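You operate a simulated robot arm through the tools that you are given. There is no shell and no other tool. Be economical: measure what you need, move in short steps, check, and stop when the job is done.

You run a simulated robot arm. Do the job below in one go: nothing can be reset, and whatever is moved stays where it is left.

Task
Stretch the white shoe from the grey mat to mark 3.
Fine: arm fully up, toe to the stretcher's stop, arm fully down, wind the blue knob, never past the mark; leave it in, and the other shoe alone. Set down upright: what you pick out.

Only the result counts: the job must be done as asked and must still hold three seconds after the hand-in. Knocking over, shifting, dropping, spilling or breaking anything else fails it.

Robot
A 6-joint arm with a two-finger gripper, on a carriage that runs on a rail from [-2157, -1] to [183, 0] (x, y) and turns from -185 to 147 degrees about z. Base frame: it is fixed where the carriage stands at the start and does not move with it; the origin is on the floor, on the carriage's upright axis, x ahead of it, y to its left, z up. Lengths are in mm, angles in degrees, forces in N, time in s.
With the tool pointing down near the work surface it reaches from about 680 to 740 mm from the robot's upright axis, wherever it stands. Its first joint turns from -166.0 to 166.0 degrees. Places, roughly: blue knob [600, -500, 1100]; grey arm [600, -500, 1000]; shoe [-1250, -750, 500]; stretcher [600, -600, 900]. Payload 2.54 kg.
The tool frame sits at the grasp point between the pads (the TCP): z along the fingers, y along the line on which they close. The tips reach 23 mm beyond it. The gripper opens to 126 mm. The gripper's body begins 82 mm behind the TCP.
Orientation is that of the tool frame in the base frame, as a unit quaternion [x, y, z, w]. With the fingers straight down and closing along the base's y, the tool's x points along the base's -x, its y along +y and its z along -z.

Tools
- The arm moves only by the tool play_rows. Its argument "series" is a list of rows, each a list of 7 numbers: the shift along the base's x, y, z in mm, then the turn, a rotation vector about the base's x, y, z in rad, then the closure, from 0 (fully open) to 1 (shut). In form: [[dx, dy, dz, rx, ry, rz, hand], ...]. A call has 1 to 12 rows; each row is the pose to reach, as a shift and turn from the pose commanded when the call began. A row lasts 0.2 s, in which the tool goes at most 50 mm and 8.6 degrees; a call with a longer step from one row to the next is refused whole, and so is a gripper value outside its range. A pose out of reach is approached as far as the arm can. The call stops where the force on the tool passes 90 N (or 10 N more than at its start, if that is more) or the arm is blocked; 0.2 s more then pass. The fingers move at their own pace and stop on an object; they squeeze with about 27 N. The grip force told is the motor's: it shows also when the fingers shut on nothing. Time passes only in rows, and 0.2 s behind the last, so rows that repeat a pose let the fingers close. It gives the time, the measured TCP pose, the force on the tool (base axes), the opening and the grip force at its end, in the units of the frame above (readings bear some noise), with the torque about the TCP (base axes, N m) and any sound that the robot's microphone picked up.
- Cameras (640 x 400 px; columns grow to the right, rows downward): "scene" is now at [44.6, 189.3, 1563.9]; the picture's right is [-0.19, -0.98, 0.00], its down [-0.86, 0.16, -0.49] and it looks along [0.48, -0.09, -0.87] (base axes); focal length 214 px, centre (320, 200). "wrist" rides on the gripper at [82, 14, -122] in the tool frame; the picture's right is [-0.17, 0.99, 0.00], its down [-0.79, -0.13, -0.60] and it looks along [-0.59, -0.10, 0.80] (tool axes); focal length 243 px, centre (320, 200). There is no depth. A picture from a camera that has moved, and an enlarged one, comes with that camera's place and axes in the base frame and with its lens.
- grab_frame(camera): a new picture of that camera. The clock stands still meanwhile.
- raise_lower(by): slides the trunk up (or, below 0, down) by that many mm; the arm and the scene camera ride with it, the base frame stays. It gives what a move gives, with no picture.
- drive_base(legs): drives the robot by 1 to 6 legs, each [ahead, left, turn to the left] in mm, mm and degrees, along the robot's own axes; the way and the turn of a leg run together, so that a leg with both is an arc; at most 1500 mm and 180 degrees a leg. The arm and the cameras ride along, it lands a little off, and it stops where it bumps. It keeps to its track: a leg is cut to what the track allows. It gives what a move gives.
- pan_tilt(pan, tilt): turns the head with the scene camera to pan (to the left, within 120 degrees either way) and tilt (down, from -29 to 69), counted from straight ahead of the robot. It gives what a move gives.
- enlarge(camera, box): a new picture of the part [left, top, right, bottom] of that camera's present view, enlarged. The clock stands still meanwhile.
- close_job(): hands the job in; it is judged then, once.

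Work in short steps. Places have to be worked out from the pictures, the camera data and where the tool is seen: move nearer, look again, correct. Check each grasp and each placing, and mend what went wrong. You have 120 turns and 90 pictures in all, those below and enlarged ones among them. Open the gripper and draw the arm clear of the work before you hand the job in, unless the task says otherwise; then end with one line.

The tools are called as name(argument=value, ...) on one line, values as JSON. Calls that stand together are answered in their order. play_rows: Moves the arm, as the interface text tells. Its arguments: {"type":"object","properties":{"series":{"type":"array","items":{"type":"array","items":{"type":"number"}}}},"required":["series"]} The other tools are called the same way: raise_lower (by) slides the trunk up or down; drive_base (legs) drives the base; pan_tilt (pan, tilt) turns the head that bears the scene camera; grab_frame (camera) takes a picture; enlarge (camera, box) takes an enlarged picture of a part of a camera's view; close_job () hands the job in.

At the start:

```text
time_s: 0.0
tool_pos: [307.1, -387.2, 1351.0]
ee_rot: [0.001, 1.0, 0.0, -0.001]
wrist_force: [0.1, 0.2, 0.2]
ft_torque: [-0.02, -0.01, -0.03]
width: 125.9
grasp_force: 0.1
trunk travel left (down, up): [-400.0, 90.0]
robot x, y, heading: [-0.3, 3.7, -0.1]
head pan, tilt: [-120.3, 64.9]
```

scene: 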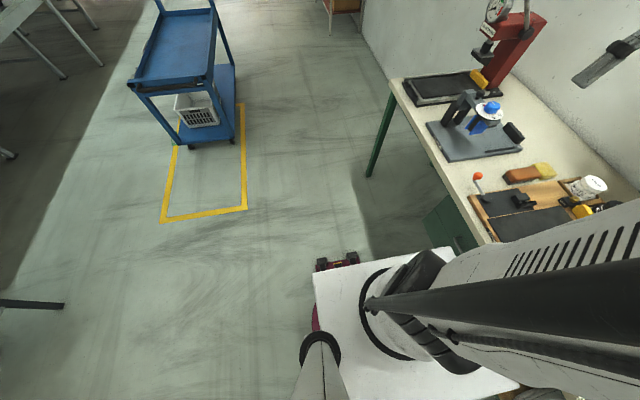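
wrist: 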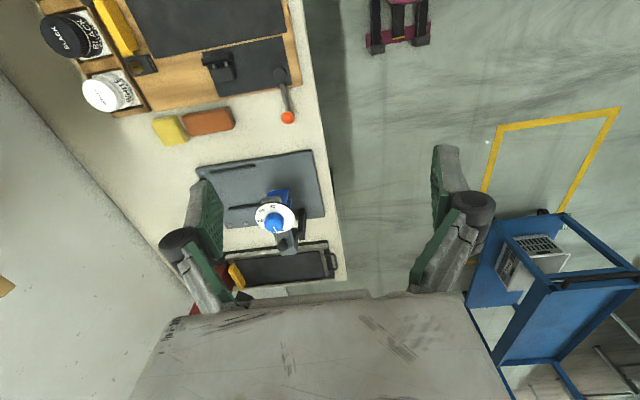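

The stretcher is on the bench near [600, -560, 1020], and the two views agree on this. I'll take an enlarged look at it first.

enlarge(camera="wrist", box=[180, 130, 360, 300])

enlarge(camera="scene", box=[400, 60, 560, 180])

```text
2.35 times, centred on (270, 215) of wrist
camera zoom: at [225.7, -371.3, 1473.8], right [0.17, 0.99, 0.0], down [0.79, -0.13, 0.6], along [0.59, -0.1, -0.8], focal length 571 px, centre (438, 165)
```

zoom: 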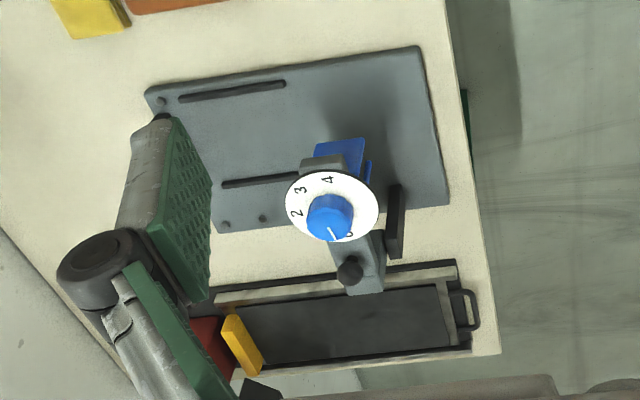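

```text
3.33 times, centred on (480, 120) of scene
camera zoom: at [44.6, 189.3, 1563.9], right [-0.19, -0.98, 0.0], down [-0.86, 0.16, -0.49], along [0.48, -0.09, -0.87], focal length 715 px, centre (-213, 467)
```

zoom: 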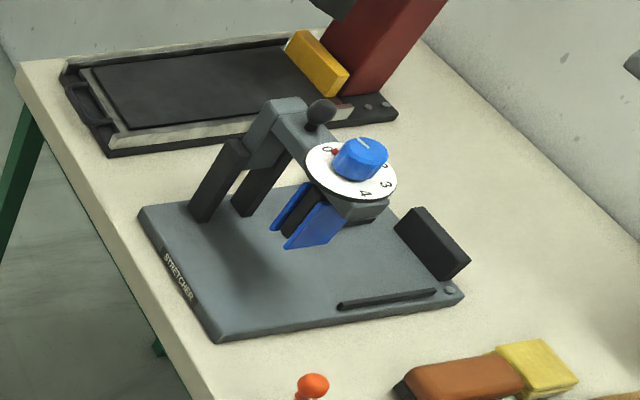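

The plate spans about x 498–737, y -773 to -438, with its top at z≈875. Its stop is at the -y end and the hinge posts at the +y end. I'll drive to the forward end of the rail so the stretcher is within reach, then look closer.

drive_base(legs=[[180, 0, 0]])

grab_frame(camera="wrist")

grab_frame(camera="scene")

```text
time_s: 1.5
tool_pos: [484.1, -385.4, 1350.2]
ee_rot: [-0.001, 1.0, 0.0, 0.0]
wrist_force: [0.7, -0.7, 0.1]
ft_torque: [0.02, 0.01, -0.01]
width: 126.0
grasp_force: 0.0
trunk travel left (down, up): [-400.0, 90.0]
robot x, y, heading: [180.3, 0.8, 0.3]
head pan, tilt: [-120.3, 64.9]
```

```text
85 pictures are left
camera wrist: at [401.4, -371.6, 1473.7], right [0.16, 0.99, 0.0], down [0.79, -0.13, 0.6], along [0.59, -0.1, -0.8], focal length 243 px, centre (320, 200)
```

wrist: 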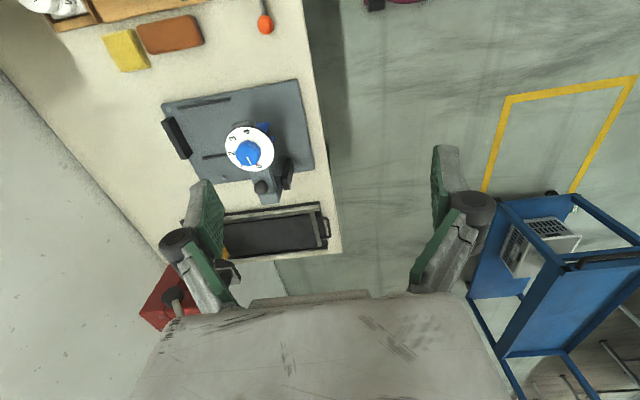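

```text
84 pictures are left
camera scene: at [216.7, 189.2, 1561.5], right [-0.2, -0.98, 0.0], down [-0.87, 0.17, -0.46], along [0.45, -0.09, -0.89], focal length 214 px, centre (320, 200)
```

scene: 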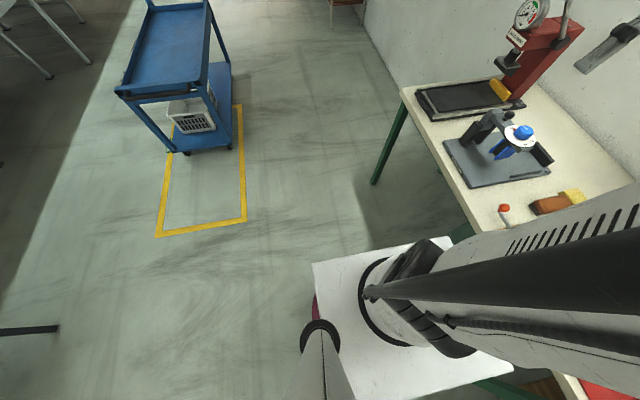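

Next I'll get a side profile by lowering the wrist on the -x side, tilted to look along +x.

play_rows(series=[[-5, -40, -20, 0, -0.1, 0, 0], [-10, -80, -40, 0, -0.2, 0, 0], [-15, -115, -70, 0, -0.3, 0, 0], [-20, -145, -105, 0, -0.4, 0, 0], [-20, -175, -140, 0, -0.5, 0, 0], [-20, -195, -180, 0, -0.6, 0, 0], [-20, -205, -220, 0, -0.6, 0, 0], [-20, -209, -250, 0, -0.6, 0, 0]])

grab_frame(camera="wrist")

```text
time_s: 3.3
tool_pos: [463.9, -592.2, 1099.3]
ee_rot: [-0.001, 0.955, -0.001, 0.296]
wrist_force: [0.1, -0.1, 0.2]
ft_torque: [0.02, 0.02, -0.01]
width: 126.0
grasp_force: 0.1
trunk travel left (down, up): [-400.0, 90.0]
robot x, y, heading: [172.4, -4.1, 0.0]
head pan, tilt: [-120.3, 64.9]
```

```text
83 pictures are left
camera wrist: at [326.9, -578.7, 1155.0], right [0.14, 0.99, 0.09], down [0.32, -0.13, 0.94], along [0.94, -0.1, -0.33], focal length 243 px, centre (320, 200)
```

wrist: 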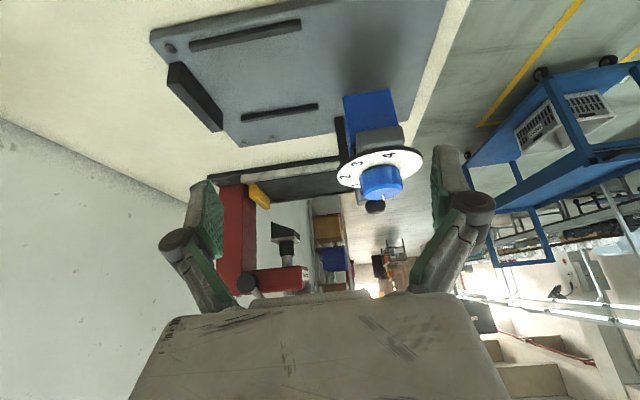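

enlarge(camera="wrist", box=[140, 0, 460, 220])

```text
1.82 times, centred on (300, 110) of wrist
camera zoom: at [326.9, -578.7, 1155.0], right [0.14, 0.99, 0.09], down [0.32, -0.13, 0.94], along [0.94, -0.1, -0.33], focal length 441 px, centre (356, 364)
```

zoom: 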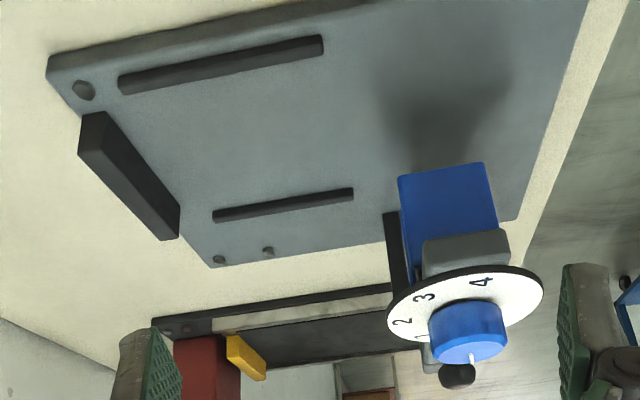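

The hinge posts seem to stand on the +x side of the plate, near x≈705, with the arm reaching toward -x over the channel between the rails. I need a profile along -y to see how the arm moves, so I'll bring the wrist round to the +y side.

play_rows(series=[[0, 30, 30, 0, 0, -0.14, 0], [0, 65, 60, 0, 0, -0.28, 0], [0, 100, 80, 0, 0, -0.42, 0], [10, 140, 80, 0, 0, -0.56, 0], [30, 180, 80, 0, 0, -0.7, 0], [60, 210, 70, 0, 0, -0.84, 0], [90, 225, 50, 0, 0, -0.98, 0], [120, 230, 30, 0, 0, -1.12, 0], [145, 230, 10, 0, 0, -1.26, 0], [165, 230, -10, 0, 0, -1.4, 0], [175, 230, -20, 0, 0, -1.5, 0], [175, 230, -20, 0, 0, -1.57, 0]])

grab_frame(camera="wrist")

```text
time_s: 5.9
tool_pos: [638.9, -363.7, 1081.3]
ee_rot: [0.675, 0.676, -0.209, 0.209]
wrist_force: [-0.9, -0.4, 0.0]
ft_torque: [0.06, -0.01, 0.0]
width: 126.2
grasp_force: 0.0
trunk travel left (down, up): [-400.0, 90.0]
robot x, y, heading: [175.9, -0.3, 0.0]
head pan, tilt: [-120.3, 64.9]
```

```text
81 pictures are left
camera wrist: at [650.7, -226.9, 1136.7], right [0.99, -0.14, 0.09], down [-0.13, -0.32, 0.94], along [-0.1, -0.94, -0.33], focal length 243 px, centre (320, 200)
```

wrist: 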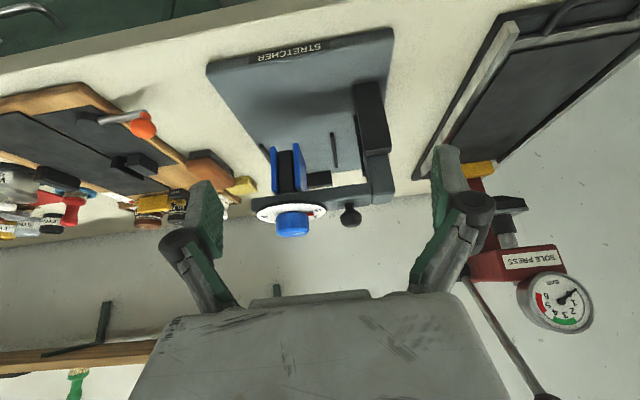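

enlarge(camera="wrist", box=[200, 20, 440, 260])

```text
1.67 times, centred on (320, 140) of wrist
camera zoom: at [650.7, -226.9, 1136.7], right [0.99, -0.14, 0.09], down [-0.13, -0.32, 0.94], along [-0.1, -0.94, -0.33], focal length 404 px, centre (320, 300)
```

zoom: 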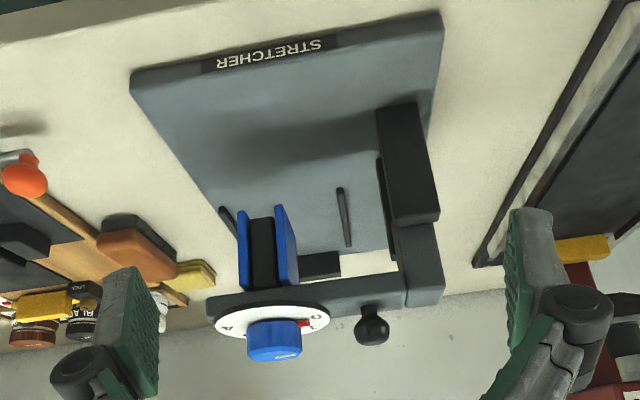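

The arm is horizontal, with two blue jaws hanging below it and a ball handle on top near [660, -540, 1057]. I'll turn the fingers straight down, closing along y, above the ball.

play_rows(series=[[0, 20, 20, 0.039, 0.039, 0.127, 0], [0, 30, 50, 0.078, 0.078, 0.253, 0], [0, 30, 80, 0.118, 0.118, 0.38, 0], [0, 30, 100, 0.157, 0.157, 0.506, 0], [5, 20, 110, 0.196, 0.196, 0.633, 0], [10, 0, 110, 0.235, 0.235, 0.76, 0], [15, -30, 110, 0.274, 0.274, 0.886, 0], [20, -60, 110, 0.313, 0.313, 1.013, 0], [21, -90, 110, 0.353, 0.353, 1.139, 0], [21, -120, 110, 0.392, 0.392, 1.266, 0], [21, -150, 105, 0.431, 0.431, 1.392, 0], [21, -176, 100, 0.47, 0.47, 1.519, 0]])

grab_frame(camera="wrist")

grab_frame(camera="scene")

```text
time_s: 8.5
tool_pos: [660.3, -541.8, 1178.5]
ee_rot: [-0.002, 1.0, 0.0, 0.0]
wrist_force: [0.4, 0.1, 0.0]
ft_torque: [0.01, 0.0, -0.02]
width: 126.0
grasp_force: 0.1
trunk travel left (down, up): [-400.0, 90.0]
robot x, y, heading: [175.7, 0.9, -0.2]
head pan, tilt: [-120.3, 64.9]
```

```text
79 pictures are left
camera wrist: at [578.0, -527.8, 1302.0], right [0.16, 0.99, 0.0], down [0.79, -0.13, 0.6], along [0.59, -0.1, -0.8], focal length 243 px, centre (320, 200)
```

wrist: 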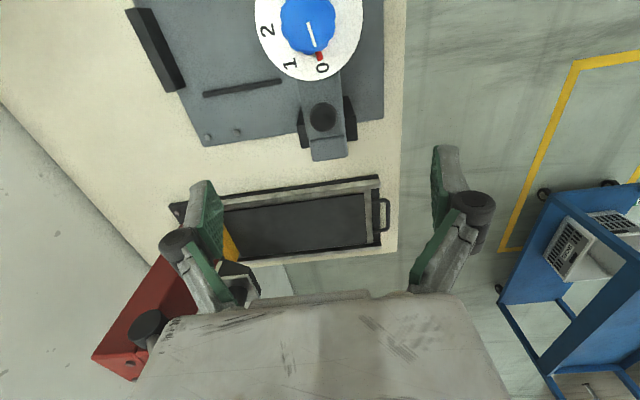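

```text
78 pictures are left
camera scene: at [123.7, 148.9, 1559.4], right [-0.86, 0.5, 0.0], down [0.46, 0.78, -0.42], along [-0.21, -0.37, -0.91], focal length 214 px, centre (320, 200)
```

scene: 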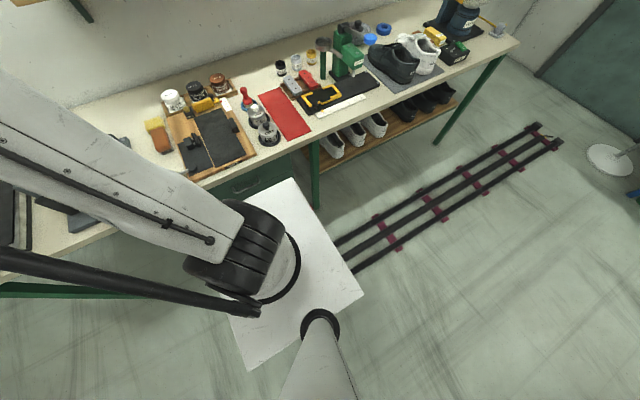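

The ball is confirmed at about [656, -540, 1057]. I'll descend over it, keeping the tips just above the arm's top, and close.

play_rows(series=[[-3, 1, -45, 0, 0, 0, 0], [-4, 1, -85, 0, 0, 0, 0.2], [-4, 1, -100, 0, 0, 0, 0.4], [-4, 1, -111, 0, 0, 0, 0.5]])

grab_frame(camera="wrist")

```text
time_s: 9.5
tool_pos: [654.3, -540.3, 1068.0]
ee_rot: [-0.001, 1.0, 0.0, 0.0]
wrist_force: [0.2, 0.3, -0.2]
ft_torque: [-0.05, 0.0, 0.0]
width: 62.8
grasp_force: 0.1
trunk travel left (down, up): [-400.0, 90.0]
robot x, y, heading: [172.5, -1.6, 0.0]
head pan, tilt: [-120.3, 64.9]
```

```text
77 pictures are left
camera wrist: at [573.0, -526.2, 1190.9], right [0.16, 0.99, 0.0], down [0.79, -0.13, 0.6], along [0.59, -0.1, -0.8], focal length 243 px, centre (320, 200)
```

wrist: 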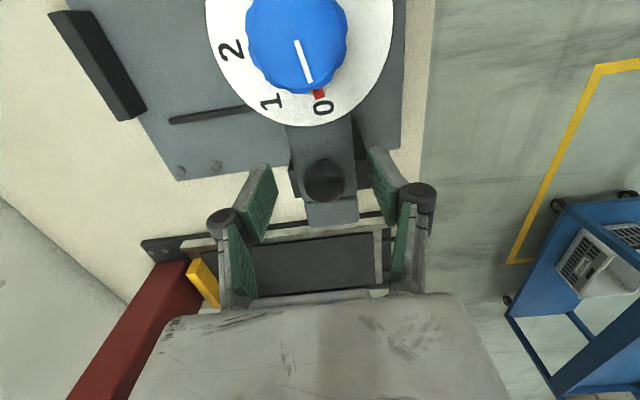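

The ball sits between the fingers, so I close on it.

play_rows(series=[[2, 2, -1, 0, 0, 0, 1], [2, 2, -1, 0, 0, 0, 1], [2, 2, -1, 0, 0, 0, 1]])

play_rows(series=[[0, 0, 4, 0, 0, 0, 1], [0, 0, 8, 0, 0, 0, 1], [0, 0, 12, 0, 0, 0, 1]])

grab_frame(camera="wrist")

```text
time_s: 10.3
tool_pos: [657.8, -537.5, 1066.8]
ee_rot: [-0.001, 1.0, 0.001, 0.0]
wrist_force: [-4.8, 12.3, -10.7]
ft_torque: [0.13, 0.5, 0.0]
width: 23.9
grasp_force: 45.5
trunk travel left (down, up): [-400.0, 90.0]
robot x, y, heading: [176.1, -0.3, 0.1]
head pan, tilt: [-120.3, 64.9]
```

```text
time_s: 11.1
tool_pos: [662.9, -537.0, 1078.1]
ee_rot: [-0.003, 1.0, 0.001, 0.0]
wrist_force: [20.8, 17.6, -56.4]
ft_torque: [0.13, -0.48, 0.0]
width: 27.9
grasp_force: 45.3
trunk travel left (down, up): [-400.0, 90.0]
robot x, y, heading: [173.8, -0.4, 0.4]
head pan, tilt: [-120.3, 64.9]
```

```text
76 pictures are left
camera wrist: at [580.4, -524.0, 1200.7], right [0.16, 0.99, 0.0], down [0.79, -0.13, 0.6], along [0.59, -0.1, -0.8], focal length 243 px, centre (320, 200)
```

wrist: 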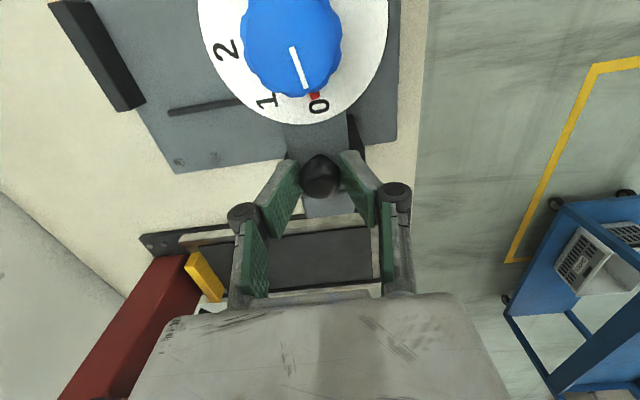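

The ball moved a little toward +x, so the arm looks hinged near x≈705, with the ball swinging over +x. I'll re-seat lower and follow that arc gently.

play_rows(series=[[5, 0, -8, 0, 0, 0, 1], [13, 0, -3, 0, 0, 0, 1], [21, 0, 1, 0, 0, 0, 1], [29, 0, 4, 0, 0, 0, 1], [37, 0, 6, 0, 0, 0, 1]])

grab_frame(camera="wrist")

```text
time_s: 12.3
tool_pos: [694.9, -537.2, 1085.6]
ee_rot: [-0.001, 1.0, 0.0, 0.0]
wrist_force: [-9.8, 16.5, -44.3]
ft_torque: [0.21, 1.16, -0.02]
width: 28.5
grasp_force: 44.7
trunk travel left (down, up): [-400.0, 90.0]
robot x, y, heading: [172.4, 0.7, -0.0]
head pan, tilt: [-120.3, 64.9]
```

```text
75 pictures are left
camera wrist: at [612.8, -523.6, 1208.9], right [0.16, 0.99, 0.0], down [0.79, -0.13, 0.6], along [0.59, -0.1, -0.8], focal length 243 px, centre (320, 200)
```

wrist: 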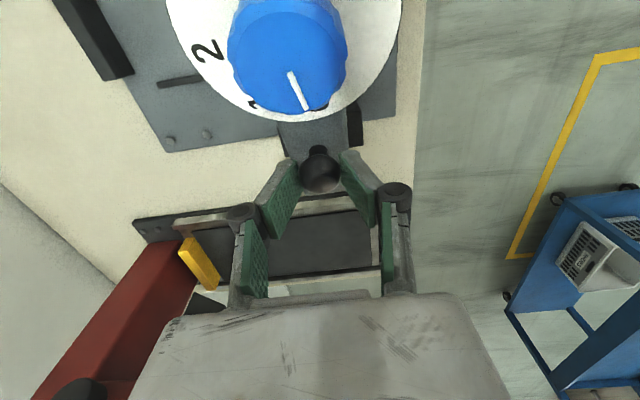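

The hinge is confirmed and the arm has come up about 25°. I'll keep following the arc, tipping the tool a little with it.

play_rows(series=[[9, 0, -2, 0, 0.03, 0, 1], [18, 0, -3, 0, 0.06, 0, 1], [27, 0, -5, 0, 0.09, 0, 1], [36, 0, -7, 0, 0.12, 0, 1], [44, 0, -10, 0, 0.15, 0, 1], [52, 0, -14, 0, 0.18, 0, 1]])

grab_frame(camera="wrist")

```text
time_s: 13.7
tool_pos: [746.0, -537.0, 1072.4]
ee_rot: [-0.001, 0.996, 0.0, -0.09]
wrist_force: [-8.2, 0.2, 0.7]
ft_torque: [0.01, 0.79, -0.08]
width: 26.3
grasp_force: 45.5
trunk travel left (down, up): [-400.0, 90.0]
robot x, y, heading: [174.6, -0.1, 0.0]
head pan, tilt: [-120.3, 64.9]
```

```text
74 pictures are left
camera wrist: at [686.5, -523.4, 1208.5], right [0.16, 0.99, -0.03], down [0.89, -0.13, 0.45], along [0.44, -0.1, -0.89], focal length 243 px, centre (320, 200)
```

wrist: 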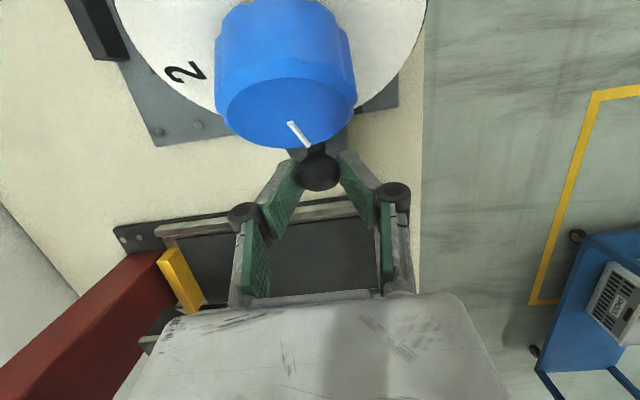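

Forces are low and reach is fine. Continuing along the arc.

play_rows(series=[[8, 0, -4, 0, 0.04, 0, 1], [15, 0, -9, 0, 0.08, 0, 1], [22, 0, -14, 0, 0.12, 0, 1], [29, 0, -20, 0, 0.16, 0, 1], [35, 0, -27, 0, 0.2, 0, 1]])

grab_frame(camera="wrist")

```text
time_s: 14.9
tool_pos: [779.6, -538.8, 1046.3]
ee_rot: [-0.001, 0.982, 0.001, -0.189]
wrist_force: [-12.6, -3.5, -5.4]
ft_torque: [0.09, 0.76, -0.15]
width: 24.1
grasp_force: 45.0
trunk travel left (down, up): [-400.0, 90.0]
robot x, y, heading: [173.9, 2.0, 0.1]
head pan, tilt: [-120.3, 64.9]
```

```text
73 pictures are left
camera wrist: at [748.2, -523.4, 1190.1], right [0.15, 0.99, -0.06], down [0.96, -0.13, 0.26], along [0.25, -0.1, -0.96], focal length 243 px, centre (320, 200)
```

wrist: 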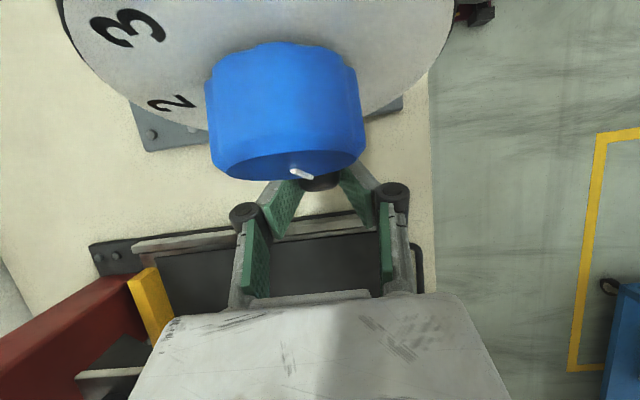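

About 75° up, with no stop or click yet. A bit further.

play_rows(series=[[5, 0, -7, 0, 0.06, 0, 1], [10, 0, -14, 0, 0.12, 0, 1], [14, 0, -22, 0, 0.18, 0, 1], [17, 0, -30, 0, 0.24, 0, 1]])

grab_frame(camera="wrist")

grab_frame(camera="scene")

```text
time_s: 15.9
tool_pos: [795.5, -537.7, 1016.1]
ee_rot: [-0.009, 0.957, -0.012, -0.289]
wrist_force: [6.6, 35.0, 5.9]
ft_torque: [0.32, 0.51, -0.38]
width: 22.4
grasp_force: 44.4
out of reach, approached as far as the arm can: row 4
trunk travel left (down, up): [-400.0, 90.0]
robot x, y, heading: [171.7, 0.2, 0.2]
head pan, tilt: [-120.3, 64.9]
```

```text
72 pictures are left
camera wrist: at [795.1, -520.4, 1164.5], right [0.12, 0.99, -0.11], down [0.99, -0.11, 0.07], along [0.05, -0.12, -0.99], focal length 243 px, centre (320, 200)
```

wrist: 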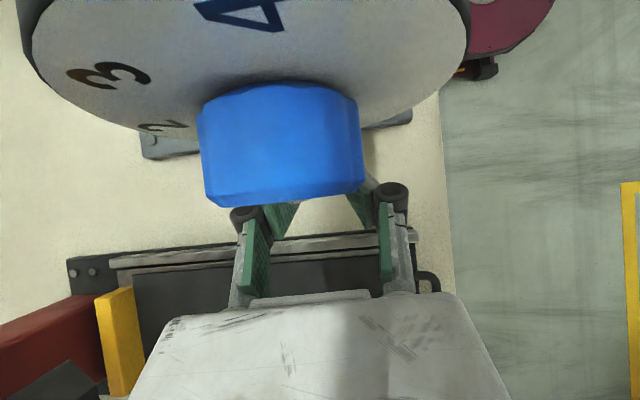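

```text
71 pictures are left
camera scene: at [123.2, 152.4, 1559.1], right [-0.87, 0.5, 0.0], down [0.45, 0.78, -0.43], along [-0.21, -0.37, -0.9], focal length 214 px, centre (320, 200)
```

scene: 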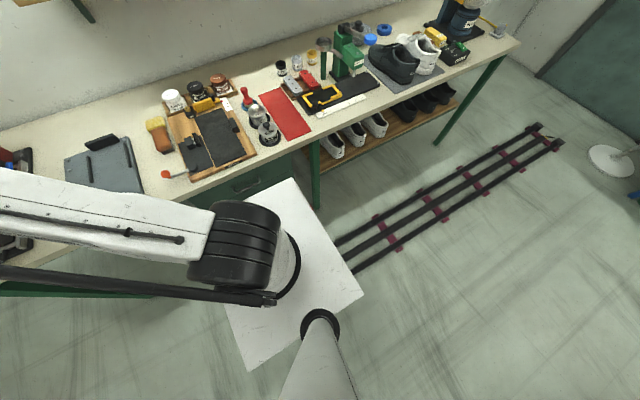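

The arm is near vertical and I'm at the edge of my reach. I'll open slightly to see whether it stays up.

play_rows(series=[[0, 0, 0, 0, 0, 0, 0.7], [0, 0, 0, 0, 0, 0, 0.6], [0, 0, 0, 0, 0, 0, 0.6]])

grab_frame(camera="wrist")

```text
time_s: 16.7
tool_pos: [792.4, -545.6, 1014.8]
ee_rot: [-0.004, 0.958, -0.012, -0.288]
wrist_force: [4.0, -1.1, -0.9]
ft_torque: [-0.05, -0.08, -0.1]
width: 50.1
grasp_force: 0.1
trunk travel left (down, up): [-400.0, 90.0]
robot x, y, heading: [173.8, -0.4, 0.2]
head pan, tilt: [-120.3, 64.9]
```

```text
70 pictures are left
camera wrist: at [790.6, -528.6, 1163.0], right [0.12, 0.99, -0.11], down [0.99, -0.12, 0.06], along [0.05, -0.12, -0.99], focal length 243 px, centre (320, 200)
```

wrist: 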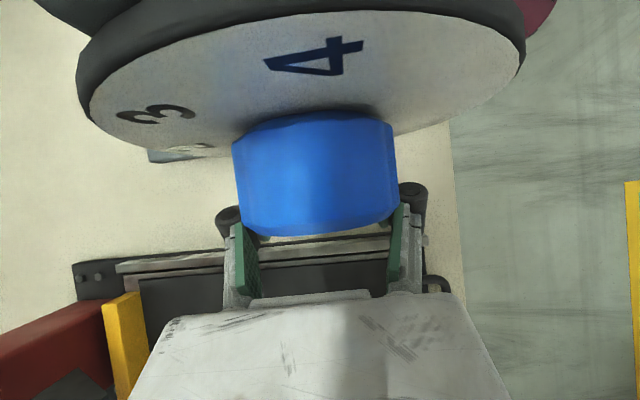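

The arm stayed, leaning back on its stop it seems. I'll open fully and withdraw upward.

play_rows(series=[[0, 0, 0, 0, 0, 0, 0], [0, 0, 0, 0, 0, 0, 0], [0, 0, 0, 0, 0, 0, 0], [3, 0, 20, 0, 0, 0, 0], [3, 0, 50, 0, 0, 0, 0], [3, 0, 90, 0, 0, 0, 0], [3, 0, 130, 0, 0, 0, 0], [3, 0, 170, 0, 0, 0, 0]])

grab_frame(camera="wrist")

```text
time_s: 18.5
tool_pos: [789.7, -551.8, 1183.6]
ee_rot: [-0.004, 0.957, -0.012, -0.289]
wrist_force: [-0.5, 0.0, 0.4]
ft_torque: [-0.04, 0.03, 0.02]
width: 125.8
grasp_force: 0.0
out of reach, approached as far as the arm can: row 4, 5, 6, 7, 8
trunk travel left (down, up): [-400.0, 90.0]
robot x, y, heading: [175.6, -0.4, 0.1]
head pan, tilt: [-120.3, 64.9]
```

```text
69 pictures are left
camera wrist: at [788.5, -533.7, 1332.5], right [0.12, 0.99, -0.11], down [0.99, -0.12, 0.06], along [0.05, -0.12, -0.99], focal length 243 px, centre (320, 200)
```

wrist: 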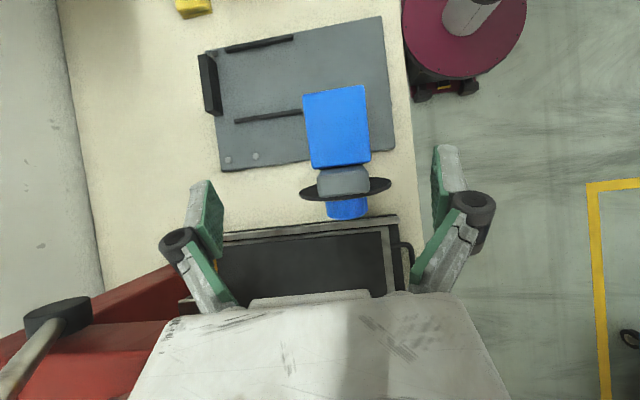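

The arm now stands vertical and clear. To be sure it's fully up I'll move over to the -x side and nudge it gently with closed fingers.

play_rows(series=[[-10, 5, 40, 0, -0.08, 0, 0], [-40, 10, 60, 0, -0.2, 0, 0.3], [-80, 10, 60, 0, -0.32, 0, 0.6], [-120, 10, 60, 0, -0.44, 0, 1], [-160, 10, 60, 0.01, -0.55, 0, 1], [-170, 10, 40, 0.01, -0.58, 0, 1], [-170, 10, 0, 0.01, -0.58, 0, 1], [-170, 10, -40, 0.01, -0.58, 0, 1], [-170, 10, -80, 0.01, -0.58, 0, 1], [-170, 10, -100, 0.01, -0.58, 0, 1]])

grab_frame(camera="wrist")

```text
time_s: 20.7
tool_pos: [619.9, -541.4, 1085.8]
ee_rot: [-0.002, 1.0, 0.006, -0.021]
wrist_force: [-0.3, -0.6, 0.0]
ft_torque: [0.01, 0.02, 0.02]
width: 0.0
grasp_force: 26.8
trunk travel left (down, up): [-400.0, 90.0]
robot x, y, heading: [170.5, -0.9, -0.1]
head pan, tilt: [-120.3, 64.9]
```

```text
68 pictures are left
camera wrist: at [542.7, -528.5, 1211.3], right [0.16, 0.99, 0.0], down [0.81, -0.13, 0.56], along [0.56, -0.09, -0.83], focal length 243 px, centre (320, 200)
```

wrist: 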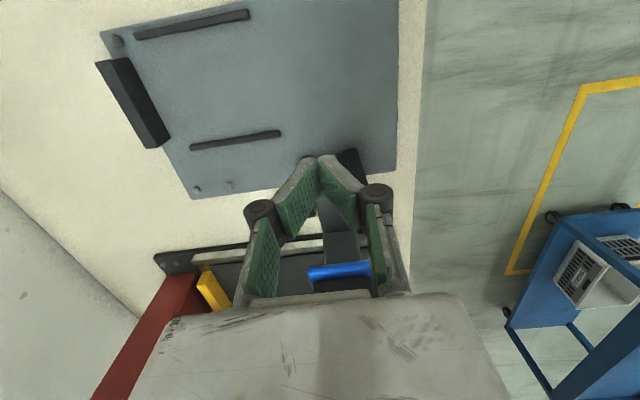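

I push +x in small steps until contact.

play_rows(series=[[15, 0, 0, 0, 0, 0, 1], [30, 0, 0, 0, 0, 0, 1], [40, 0, 0, 0, 0, 0, 1], [46, 0, 0, 0, 0, 0, 1], [52, 0, 0, 0, 0, 0, 1], [58, 0, 0, 0, 0, 0, 1]])

play_rows(series=[[4, 0, 0, 0, 0, 0, 1], [8, 0, 0, 0, 0, 0, 1], [12, 0, 0, 0, 0, 0, 1]])

grab_frame(camera="wrist")

```text
time_s: 22.1
tool_pos: [677.9, -542.2, 1087.0]
ee_rot: [-0.004, 1.0, 0.005, -0.019]
wrist_force: [0.4, 0.4, 0.0]
ft_torque: [0.01, 0.0, 0.02]
width: 0.0
grasp_force: 26.4
trunk travel left (down, up): [-400.0, 90.0]
robot x, y, heading: [174.9, 0.8, 0.1]
head pan, tilt: [-120.3, 64.9]
```

```text
time_s: 22.9
tool_pos: [689.5, -542.9, 1085.3]
ee_rot: [-0.002, 1.0, 0.006, -0.02]
wrist_force: [-0.2, 0.2, 0.6]
ft_torque: [-0.03, 0.0, -0.01]
width: 0.0
grasp_force: 26.8
trunk travel left (down, up): [-400.0, 90.0]
robot x, y, heading: [177.2, -0.8, 0.1]
head pan, tilt: [-120.3, 64.9]
```

```text
67 pictures are left
camera wrist: at [613.0, -528.8, 1212.4], right [0.16, 0.99, 0.0], down [0.81, -0.13, 0.56], along [0.56, -0.09, -0.83], focal length 243 px, centre (320, 200)
```

wrist: 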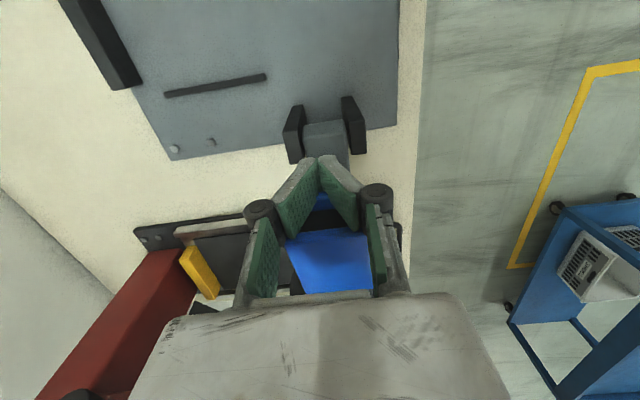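

play_rows(series=[[4, 0, 0, 0, 0, 0, 1], [8, 0, 0, 0, 0, 0, 1], [12, 0, 0, 0, 0, 0, 1]])

play_rows(series=[[4, 0, 0, 0, 0, 0, 1], [8, 0, 0, 0, 0, 0, 1], [12, 0, 0, 0, 0, 0, 1]])

grab_frame(camera="wrist")

```text
time_s: 23.7
tool_pos: [694.9, -541.7, 1087.0]
ee_rot: [0.001, 1.0, 0.006, -0.021]
wrist_force: [-60.8, 17.3, -17.2]
ft_torque: [-0.01, 0.43, 0.19]
width: 6.1
grasp_force: 28.4
trunk travel left (down, up): [-400.0, 90.0]
robot x, y, heading: [172.4, -3.9, 0.3]
head pan, tilt: [-120.3, 64.9]
```

```text
time_s: 24.1
tool_pos: [695.2, -543.7, 1086.1]
ee_rot: [0.002, 1.0, 0.007, -0.025]
wrist_force: [-22.8, 7.4, 1.2]
ft_torque: [-0.18, 0.06, 0.14]
width: 5.9
grasp_force: 28.3
trunk travel left (down, up): [-400.0, 90.0]
robot x, y, heading: [172.6, 1.3, -0.1]
head pan, tilt: [-120.3, 64.9]
stopped in row 2: the force on the tool passed its limit at 95 N (the readings are from after the stop); the commanded pose is now the measured one
```

```text
66 pictures are left
camera wrist: at [618.1, -530.6, 1214.0], right [0.17, 0.99, 0.01], down [0.82, -0.14, 0.56], along [0.55, -0.09, -0.83], focal length 243 px, centre (320, 200)
```

wrist: 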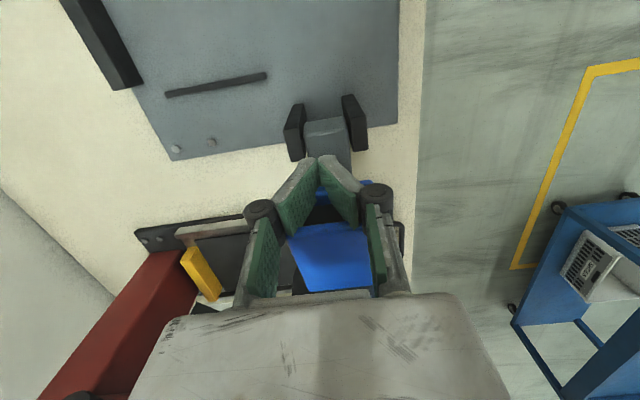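

Solid at 95 N with no motion, so the arm is fully up. I back off to the carrying pose.

play_rows(series=[[-30, 0, 0, 0, 0, 0, 1], [-70, 0, 10, 0, 0, 0, 0.5], [-90, 10, 50, 0, 0.02, 0, 0], [-110, 40, 85, 0, 0.04, 0, 0], [-130, 70, 120, 0, 0.04, 0, 0], [-150, 100, 155, 0, 0.04, 0, 0], [-170, 125, 190, 0, 0.04, 0, 0], [-190, 145, 225, 0, 0.04, 0, 0], [-205, 160, 265, 0, 0.04, 0, 0]])

grab_frame(camera="wrist")

enlarge(camera="scene", box=[240, 0, 520, 180])

```text
refused: row 4 steps farther than a row can; nothing moved
```

```text
65 pictures are left
camera wrist: at [618.1, -530.6, 1214.0], right [0.17, 0.99, 0.01], down [0.82, -0.14, 0.56], along [0.55, -0.09, -0.83], focal length 243 px, centre (320, 200)
```

wrist: 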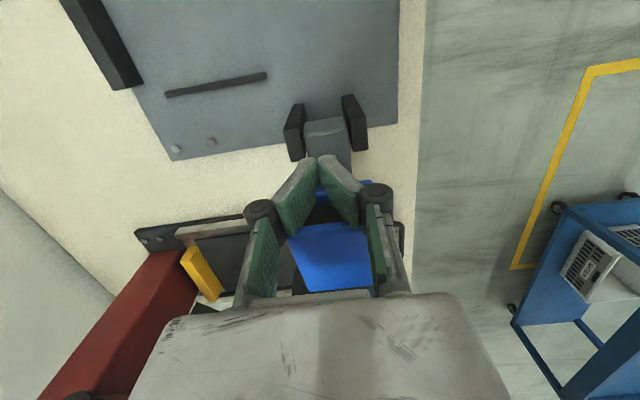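

```text
2.22 times, centred on (380, 90) of scene
camera zoom: at [119.7, 150.1, 1559.5], right [-0.86, 0.51, 0.0], down [0.46, 0.78, -0.42], along [-0.21, -0.37, -0.91], focal length 477 px, centre (187, 444)
```

zoom: 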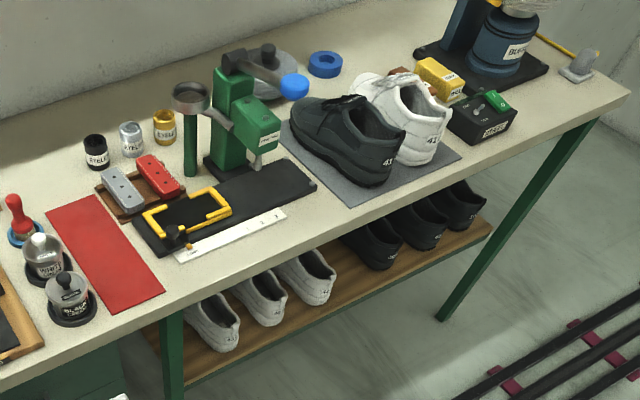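

The grey mat is on the bench near x≈-800, holding one white and one black shoe side by side with toes toward the wall. I retract in smaller steps.

play_rows(series=[[-35, 0, 0, 0, 0, 0, 1], [-75, 0, 10, 0, 0, 0, 0.5], [-95, 10, 50, 0, 0.02, 0, 0], [-110, 30, 80, 0, 0.04, 0, 0], [-125, 55, 110, 0, 0.04, 0, 0], [-140, 80, 140, 0, 0.04, 0, 0], [-155, 105, 170, 0, 0.04, 0, 0], [-170, 125, 200, 0, 0.04, 0, 0], [-185, 145, 235, 0, 0.04, 0, 0], [-205, 160, 265, 0, 0.04, 0, 0]])

pan_tilt(pan=-60, tilt=40)

drive_base(legs=[[-1000, 0, 0]])

grab_frame(camera="wrist")

grab_frame(camera="scene")

```text
time_s: 26.3
tool_pos: [508.8, -400.5, 1353.4]
ee_rot: [-0.001, 0.999, 0.006, -0.045]
wrist_force: [0.4, -0.4, -1.3]
ft_torque: [-0.02, 0.01, 0.0]
width: 126.1
grasp_force: 0.0
trunk travel left (down, up): [-400.0, 90.0]
robot x, y, heading: [171.6, -1.9, -0.2]
head pan, tilt: [-120.3, 64.9]
```

```text
time_s: 27.6
tool_pos: [506.9, -400.9, 1351.8]
ee_rot: [0.001, 0.999, 0.007, -0.044]
wrist_force: [-0.3, 0.0, -0.3]
ft_torque: [0.0, 0.01, -0.02]
width: 126.2
grasp_force: 0.0
trunk travel left (down, up): [-400.0, 90.0]
robot x, y, heading: [173.2, -0.3, 0.1]
head pan, tilt: [-60.0, 40.0]
```

```text
time_s: 32.8
tool_pos: [-494.6, -405.9, 1352.3]
ee_rot: [0.011, 0.999, 0.007, -0.044]
wrist_force: [0.7, 0.1, 0.6]
ft_torque: [0.03, -0.01, -0.01]
width: 125.8
grasp_force: 0.1
trunk travel left (down, up): [-400.0, 90.0]
robot x, y, heading: [-820.2, 4.0, -1.3]
head pan, tilt: [-60.0, 40.0]
```

```text
63 pictures are left
camera wrist: at [-564.7, -391.1, 1482.4], right [0.19, 0.98, 0.0], down [0.84, -0.16, 0.52], along [0.51, -0.1, -0.85], focal length 243 px, centre (320, 200)
```

wrist: 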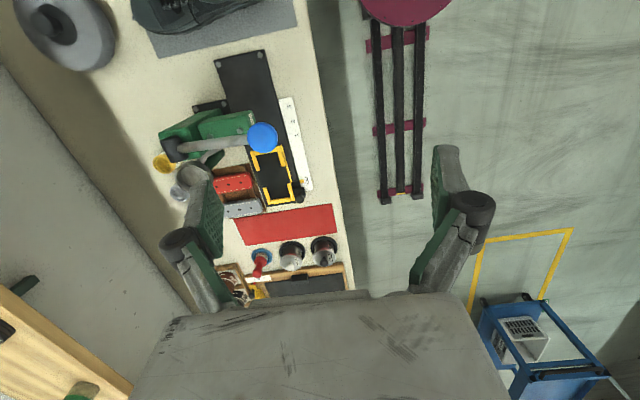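

```text
62 pictures are left
camera scene: at [-875.4, 152.3, 1561.8], right [-0.78, 0.63, 0.0], down [0.56, 0.69, -0.46], along [-0.29, -0.36, -0.89], focal length 214 px, centre (320, 200)
```

scene: 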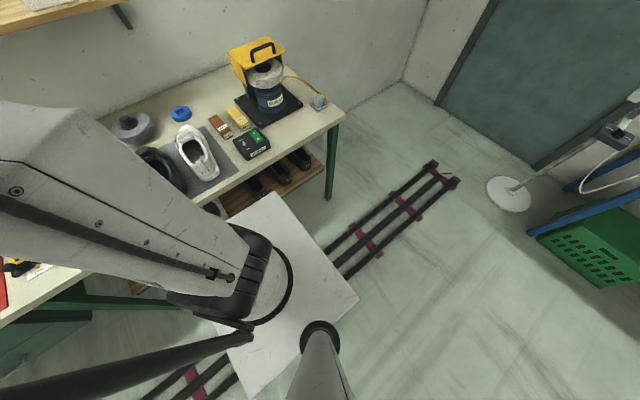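

The wrist view works. I'll drive further so the shoe sits relative to the robot as the stretcher does, then look at it with the wrist camera.

drive_base(legs=[[-390, 0, 1]])

grab_frame(camera="wrist")

grab_frame(camera="scene")

```text
time_s: 35.2
tool_pos: [-881.1, -399.1, 1353.3]
ee_rot: [0.001, 0.999, 0.007, -0.044]
wrist_force: [0.0, 0.4, -0.5]
ft_torque: [-0.01, -0.04, 0.0]
width: 126.0
grasp_force: 0.0
trunk travel left (down, up): [-400.0, 90.0]
robot x, y, heading: [-1210.3, 0.9, 0.1]
head pan, tilt: [-60.0, 40.0]
```

```text
61 pictures are left
camera wrist: at [-951.2, -386.8, 1482.5], right [0.17, 0.99, 0.0], down [0.84, -0.14, 0.52], along [0.52, -0.09, -0.85], focal length 243 px, centre (320, 200)
```

wrist: 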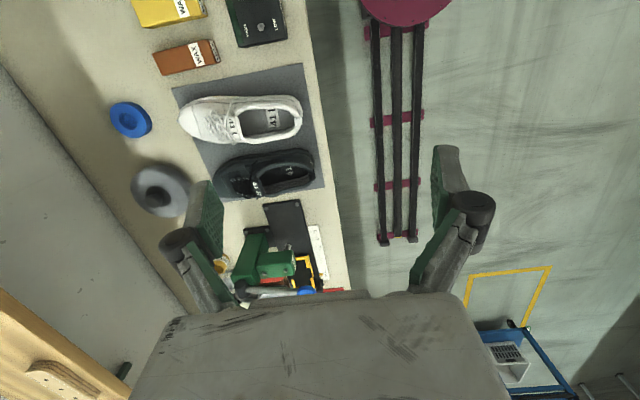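

```text
60 pictures are left
camera scene: at [-1253.8, 118.1, 1593.6], right [-0.97, 0.25, 0.0], down [0.16, 0.6, -0.78], along [-0.2, -0.76, -0.62], focal length 214 px, centre (320, 200)
```

scene: 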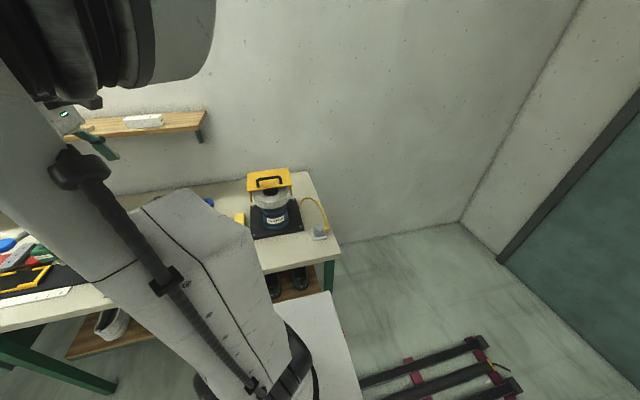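

enlarge(camera="wrist", box=[150, 50, 350, 220])

```text
2.35 times, centred on (250, 135) of wrist
camera zoom: at [-951.2, -386.8, 1482.5], right [0.17, 0.99, 0.0], down [0.84, -0.14, 0.52], along [0.52, -0.09, -0.85], focal length 571 px, centre (485, 353)
```

zoom: 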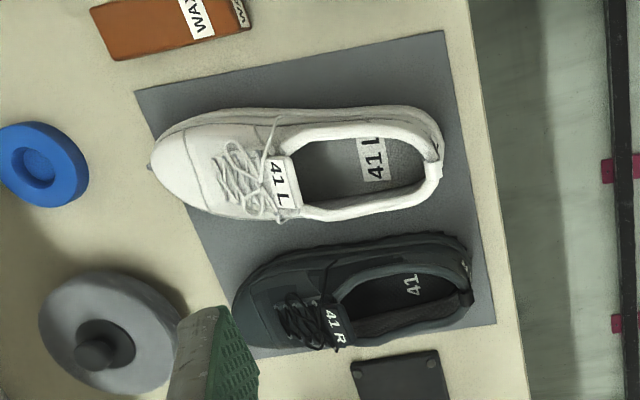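

The white shoe lies roughly heel [-825,-450] to toe [-878,-740], yawed about 10°. I'll turn the fingers to close across its width and go above its middle.

play_rows(series=[[3, -15, -5, -0.0065, -0.0053, -0.1468, 0], [6, -30, -15, -0.013, -0.0107, -0.2937, 0], [9, -45, -30, -0.0195, -0.016, -0.4405, 0], [12, -60, -50, -0.026, -0.0213, -0.5873, 0], [15, -75, -70, -0.0325, -0.0267, -0.7342, 0], [18, -90, -90, -0.039, -0.032, -0.881, 0], [21, -105, -110, -0.0455, -0.0373, -1.0278, 0], [24, -120, -130, -0.052, -0.0427, -1.1747, 0], [27, -135, -150, -0.0585, -0.048, -1.3215, 0], [30, -150, -170, -0.065, -0.0533, -1.4683, 0], [33, -163, -185, -0.0715, -0.0587, -1.6152, 0], [33, -176, -200, -0.078, -0.064, -1.762, 0]])

grab_frame(camera="wrist")

```text
time_s: 37.8
tool_pos: [-848.3, -575.5, 1151.6]
ee_rot: [0.773, 0.634, 0.005, 0.006]
wrist_force: [0.0, -0.2, 0.4]
ft_torque: [-0.02, -0.03, 0.01]
width: 126.0
grasp_force: 0.1
trunk travel left (down, up): [-400.0, 90.0]
robot x, y, heading: [-1210.5, 1.6, -0.2]
head pan, tilt: [-60.0, 40.0]
```

```text
58 pictures are left
camera wrist: at [-819.0, -496.6, 1275.2], right [0.93, -0.36, 0.01], down [-0.29, -0.75, 0.59], along [-0.2, -0.56, -0.8], focal length 243 px, centre (320, 200)
```

wrist: 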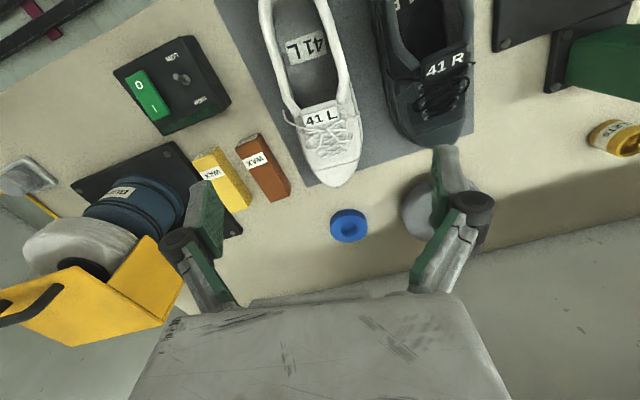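

The shoe's grip point (front of the opening) is at about [-851,-580], with roughly 25 mm of clearance to the black shoe. I descend partway and check.

play_rows(series=[[-3, -5, -45, 0, 0, 0, 0], [-3, -5, -90, 0, 0, 0, 0], [-3, -5, -130, 0, 0, 0, 0], [-3, -5, -160, 0, 0, 0, 0]])

grab_frame(camera="wrist")

```text
time_s: 38.8
tool_pos: [-850.9, -581.1, 990.7]
ee_rot: [0.773, 0.635, 0.005, 0.005]
wrist_force: [-0.6, 0.2, 0.2]
ft_torque: [-0.05, 0.01, 0.01]
width: 126.0
grasp_force: 0.1
trunk travel left (down, up): [-400.0, 90.0]
robot x, y, heading: [-1214.0, 0.8, -0.0]
head pan, tilt: [-60.0, 40.0]
```

```text
57 pictures are left
camera wrist: at [-823.2, -501.3, 1114.3], right [0.94, -0.35, 0.01], down [-0.29, -0.75, 0.59], along [-0.2, -0.56, -0.8], focal length 243 px, centre (320, 200)
```

wrist: 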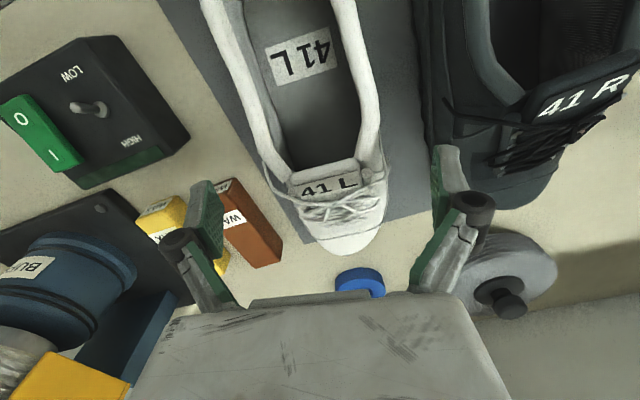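

Clearances: about ±10 mm around the shoe and 20 mm to the black shoe. I'll centre slightly and lower to the grip height.

play_rows(series=[[3, 4, -20, 0, 0, 0, 0], [3, 4, -40, 0, 0, 0, 0], [3, 4, -60, 0, 0, 0, 0], [3, 4, -76, 0, 0, 0, 0]])

grab_frame(camera="wrist")

```text
time_s: 39.8
tool_pos: [-847.9, -577.5, 915.5]
ee_rot: [0.773, 0.634, 0.004, 0.004]
wrist_force: [-0.3, 0.1, -0.3]
ft_torque: [-0.04, -0.03, 0.01]
width: 125.9
grasp_force: 0.1
trunk travel left (down, up): [-400.0, 90.0]
robot x, y, heading: [-1213.5, -0.3, -0.1]
head pan, tilt: [-60.0, 40.0]
```

```text
56 pictures are left
camera wrist: at [-820.0, -498.0, 1039.4], right [0.94, -0.35, 0.01], down [-0.29, -0.75, 0.59], along [-0.2, -0.56, -0.8], focal length 243 px, centre (320, 200)
```

wrist: 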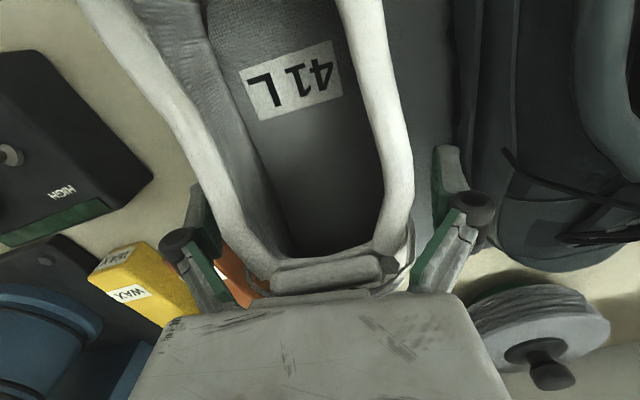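

The fingers straddle the shoe near the opening's front. Closing.

play_rows(series=[[0, 0, 0, 0, 0, 0, 0.3], [0, 0, 0, 0, 0, 0, 0.6], [0, 0, 0, 0, 0, 0, 1], [0, 0, 0, 0, 0, 0, 1], [0, 0, 0, 0, 0, 0, 1]])

grab_frame(camera="wrist")

```text
time_s: 41.0
tool_pos: [-846.9, -575.5, 916.0]
ee_rot: [0.773, 0.635, 0.005, 0.005]
wrist_force: [0.0, -0.1, -0.4]
ft_torque: [0.04, 0.0, -0.01]
width: 106.7
grasp_force: 27.5
trunk travel left (down, up): [-400.0, 90.0]
robot x, y, heading: [-1212.2, 0.2, -0.0]
head pan, tilt: [-60.0, 40.0]
```

```text
55 pictures are left
camera wrist: at [-820.0, -498.0, 1039.5], right [0.94, -0.35, 0.01], down [-0.29, -0.75, 0.59], along [-0.2, -0.56, -0.8], focal length 243 px, centre (320, 200)
```

wrist: 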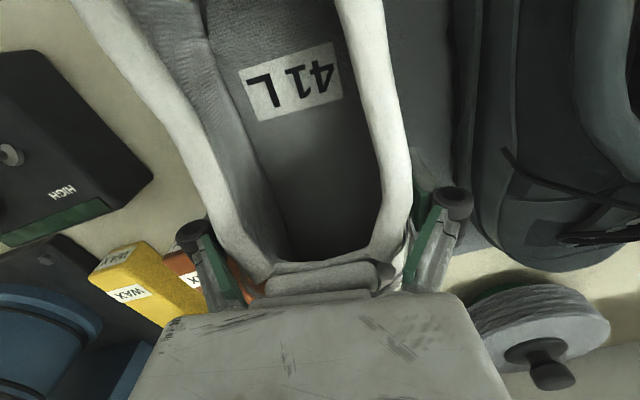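

Gripped at 107 mm. Lifting slowly.

play_rows(series=[[0, 0, 8, 0, 0, 0, 1], [0, 0, 18, 0, 0, 0, 1], [0, 0, 30, 0, 0, 0, 1], [0, 0, 45, 0, 0, 0, 1]])

grab_frame(camera="wrist")

```text
time_s: 42.0
tool_pos: [-848.1, -576.8, 961.7]
ee_rot: [0.773, 0.635, 0.006, 0.004]
wrist_force: [0.6, 0.4, -2.9]
ft_torque: [0.04, 0.02, 0.02]
width: 106.4
grasp_force: 27.0
trunk travel left (down, up): [-400.0, 90.0]
robot x, y, heading: [-1215.9, -2.0, -0.1]
head pan, tilt: [-60.0, 40.0]
```

```text
54 pictures are left
camera wrist: at [-819.8, -498.1, 1084.3], right [0.94, -0.35, 0.01], down [-0.29, -0.75, 0.59], along [-0.2, -0.56, -0.8], focal length 243 px, centre (320, 200)
```

wrist: 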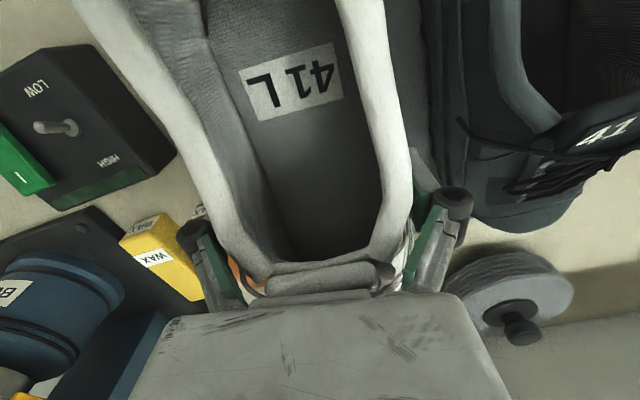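

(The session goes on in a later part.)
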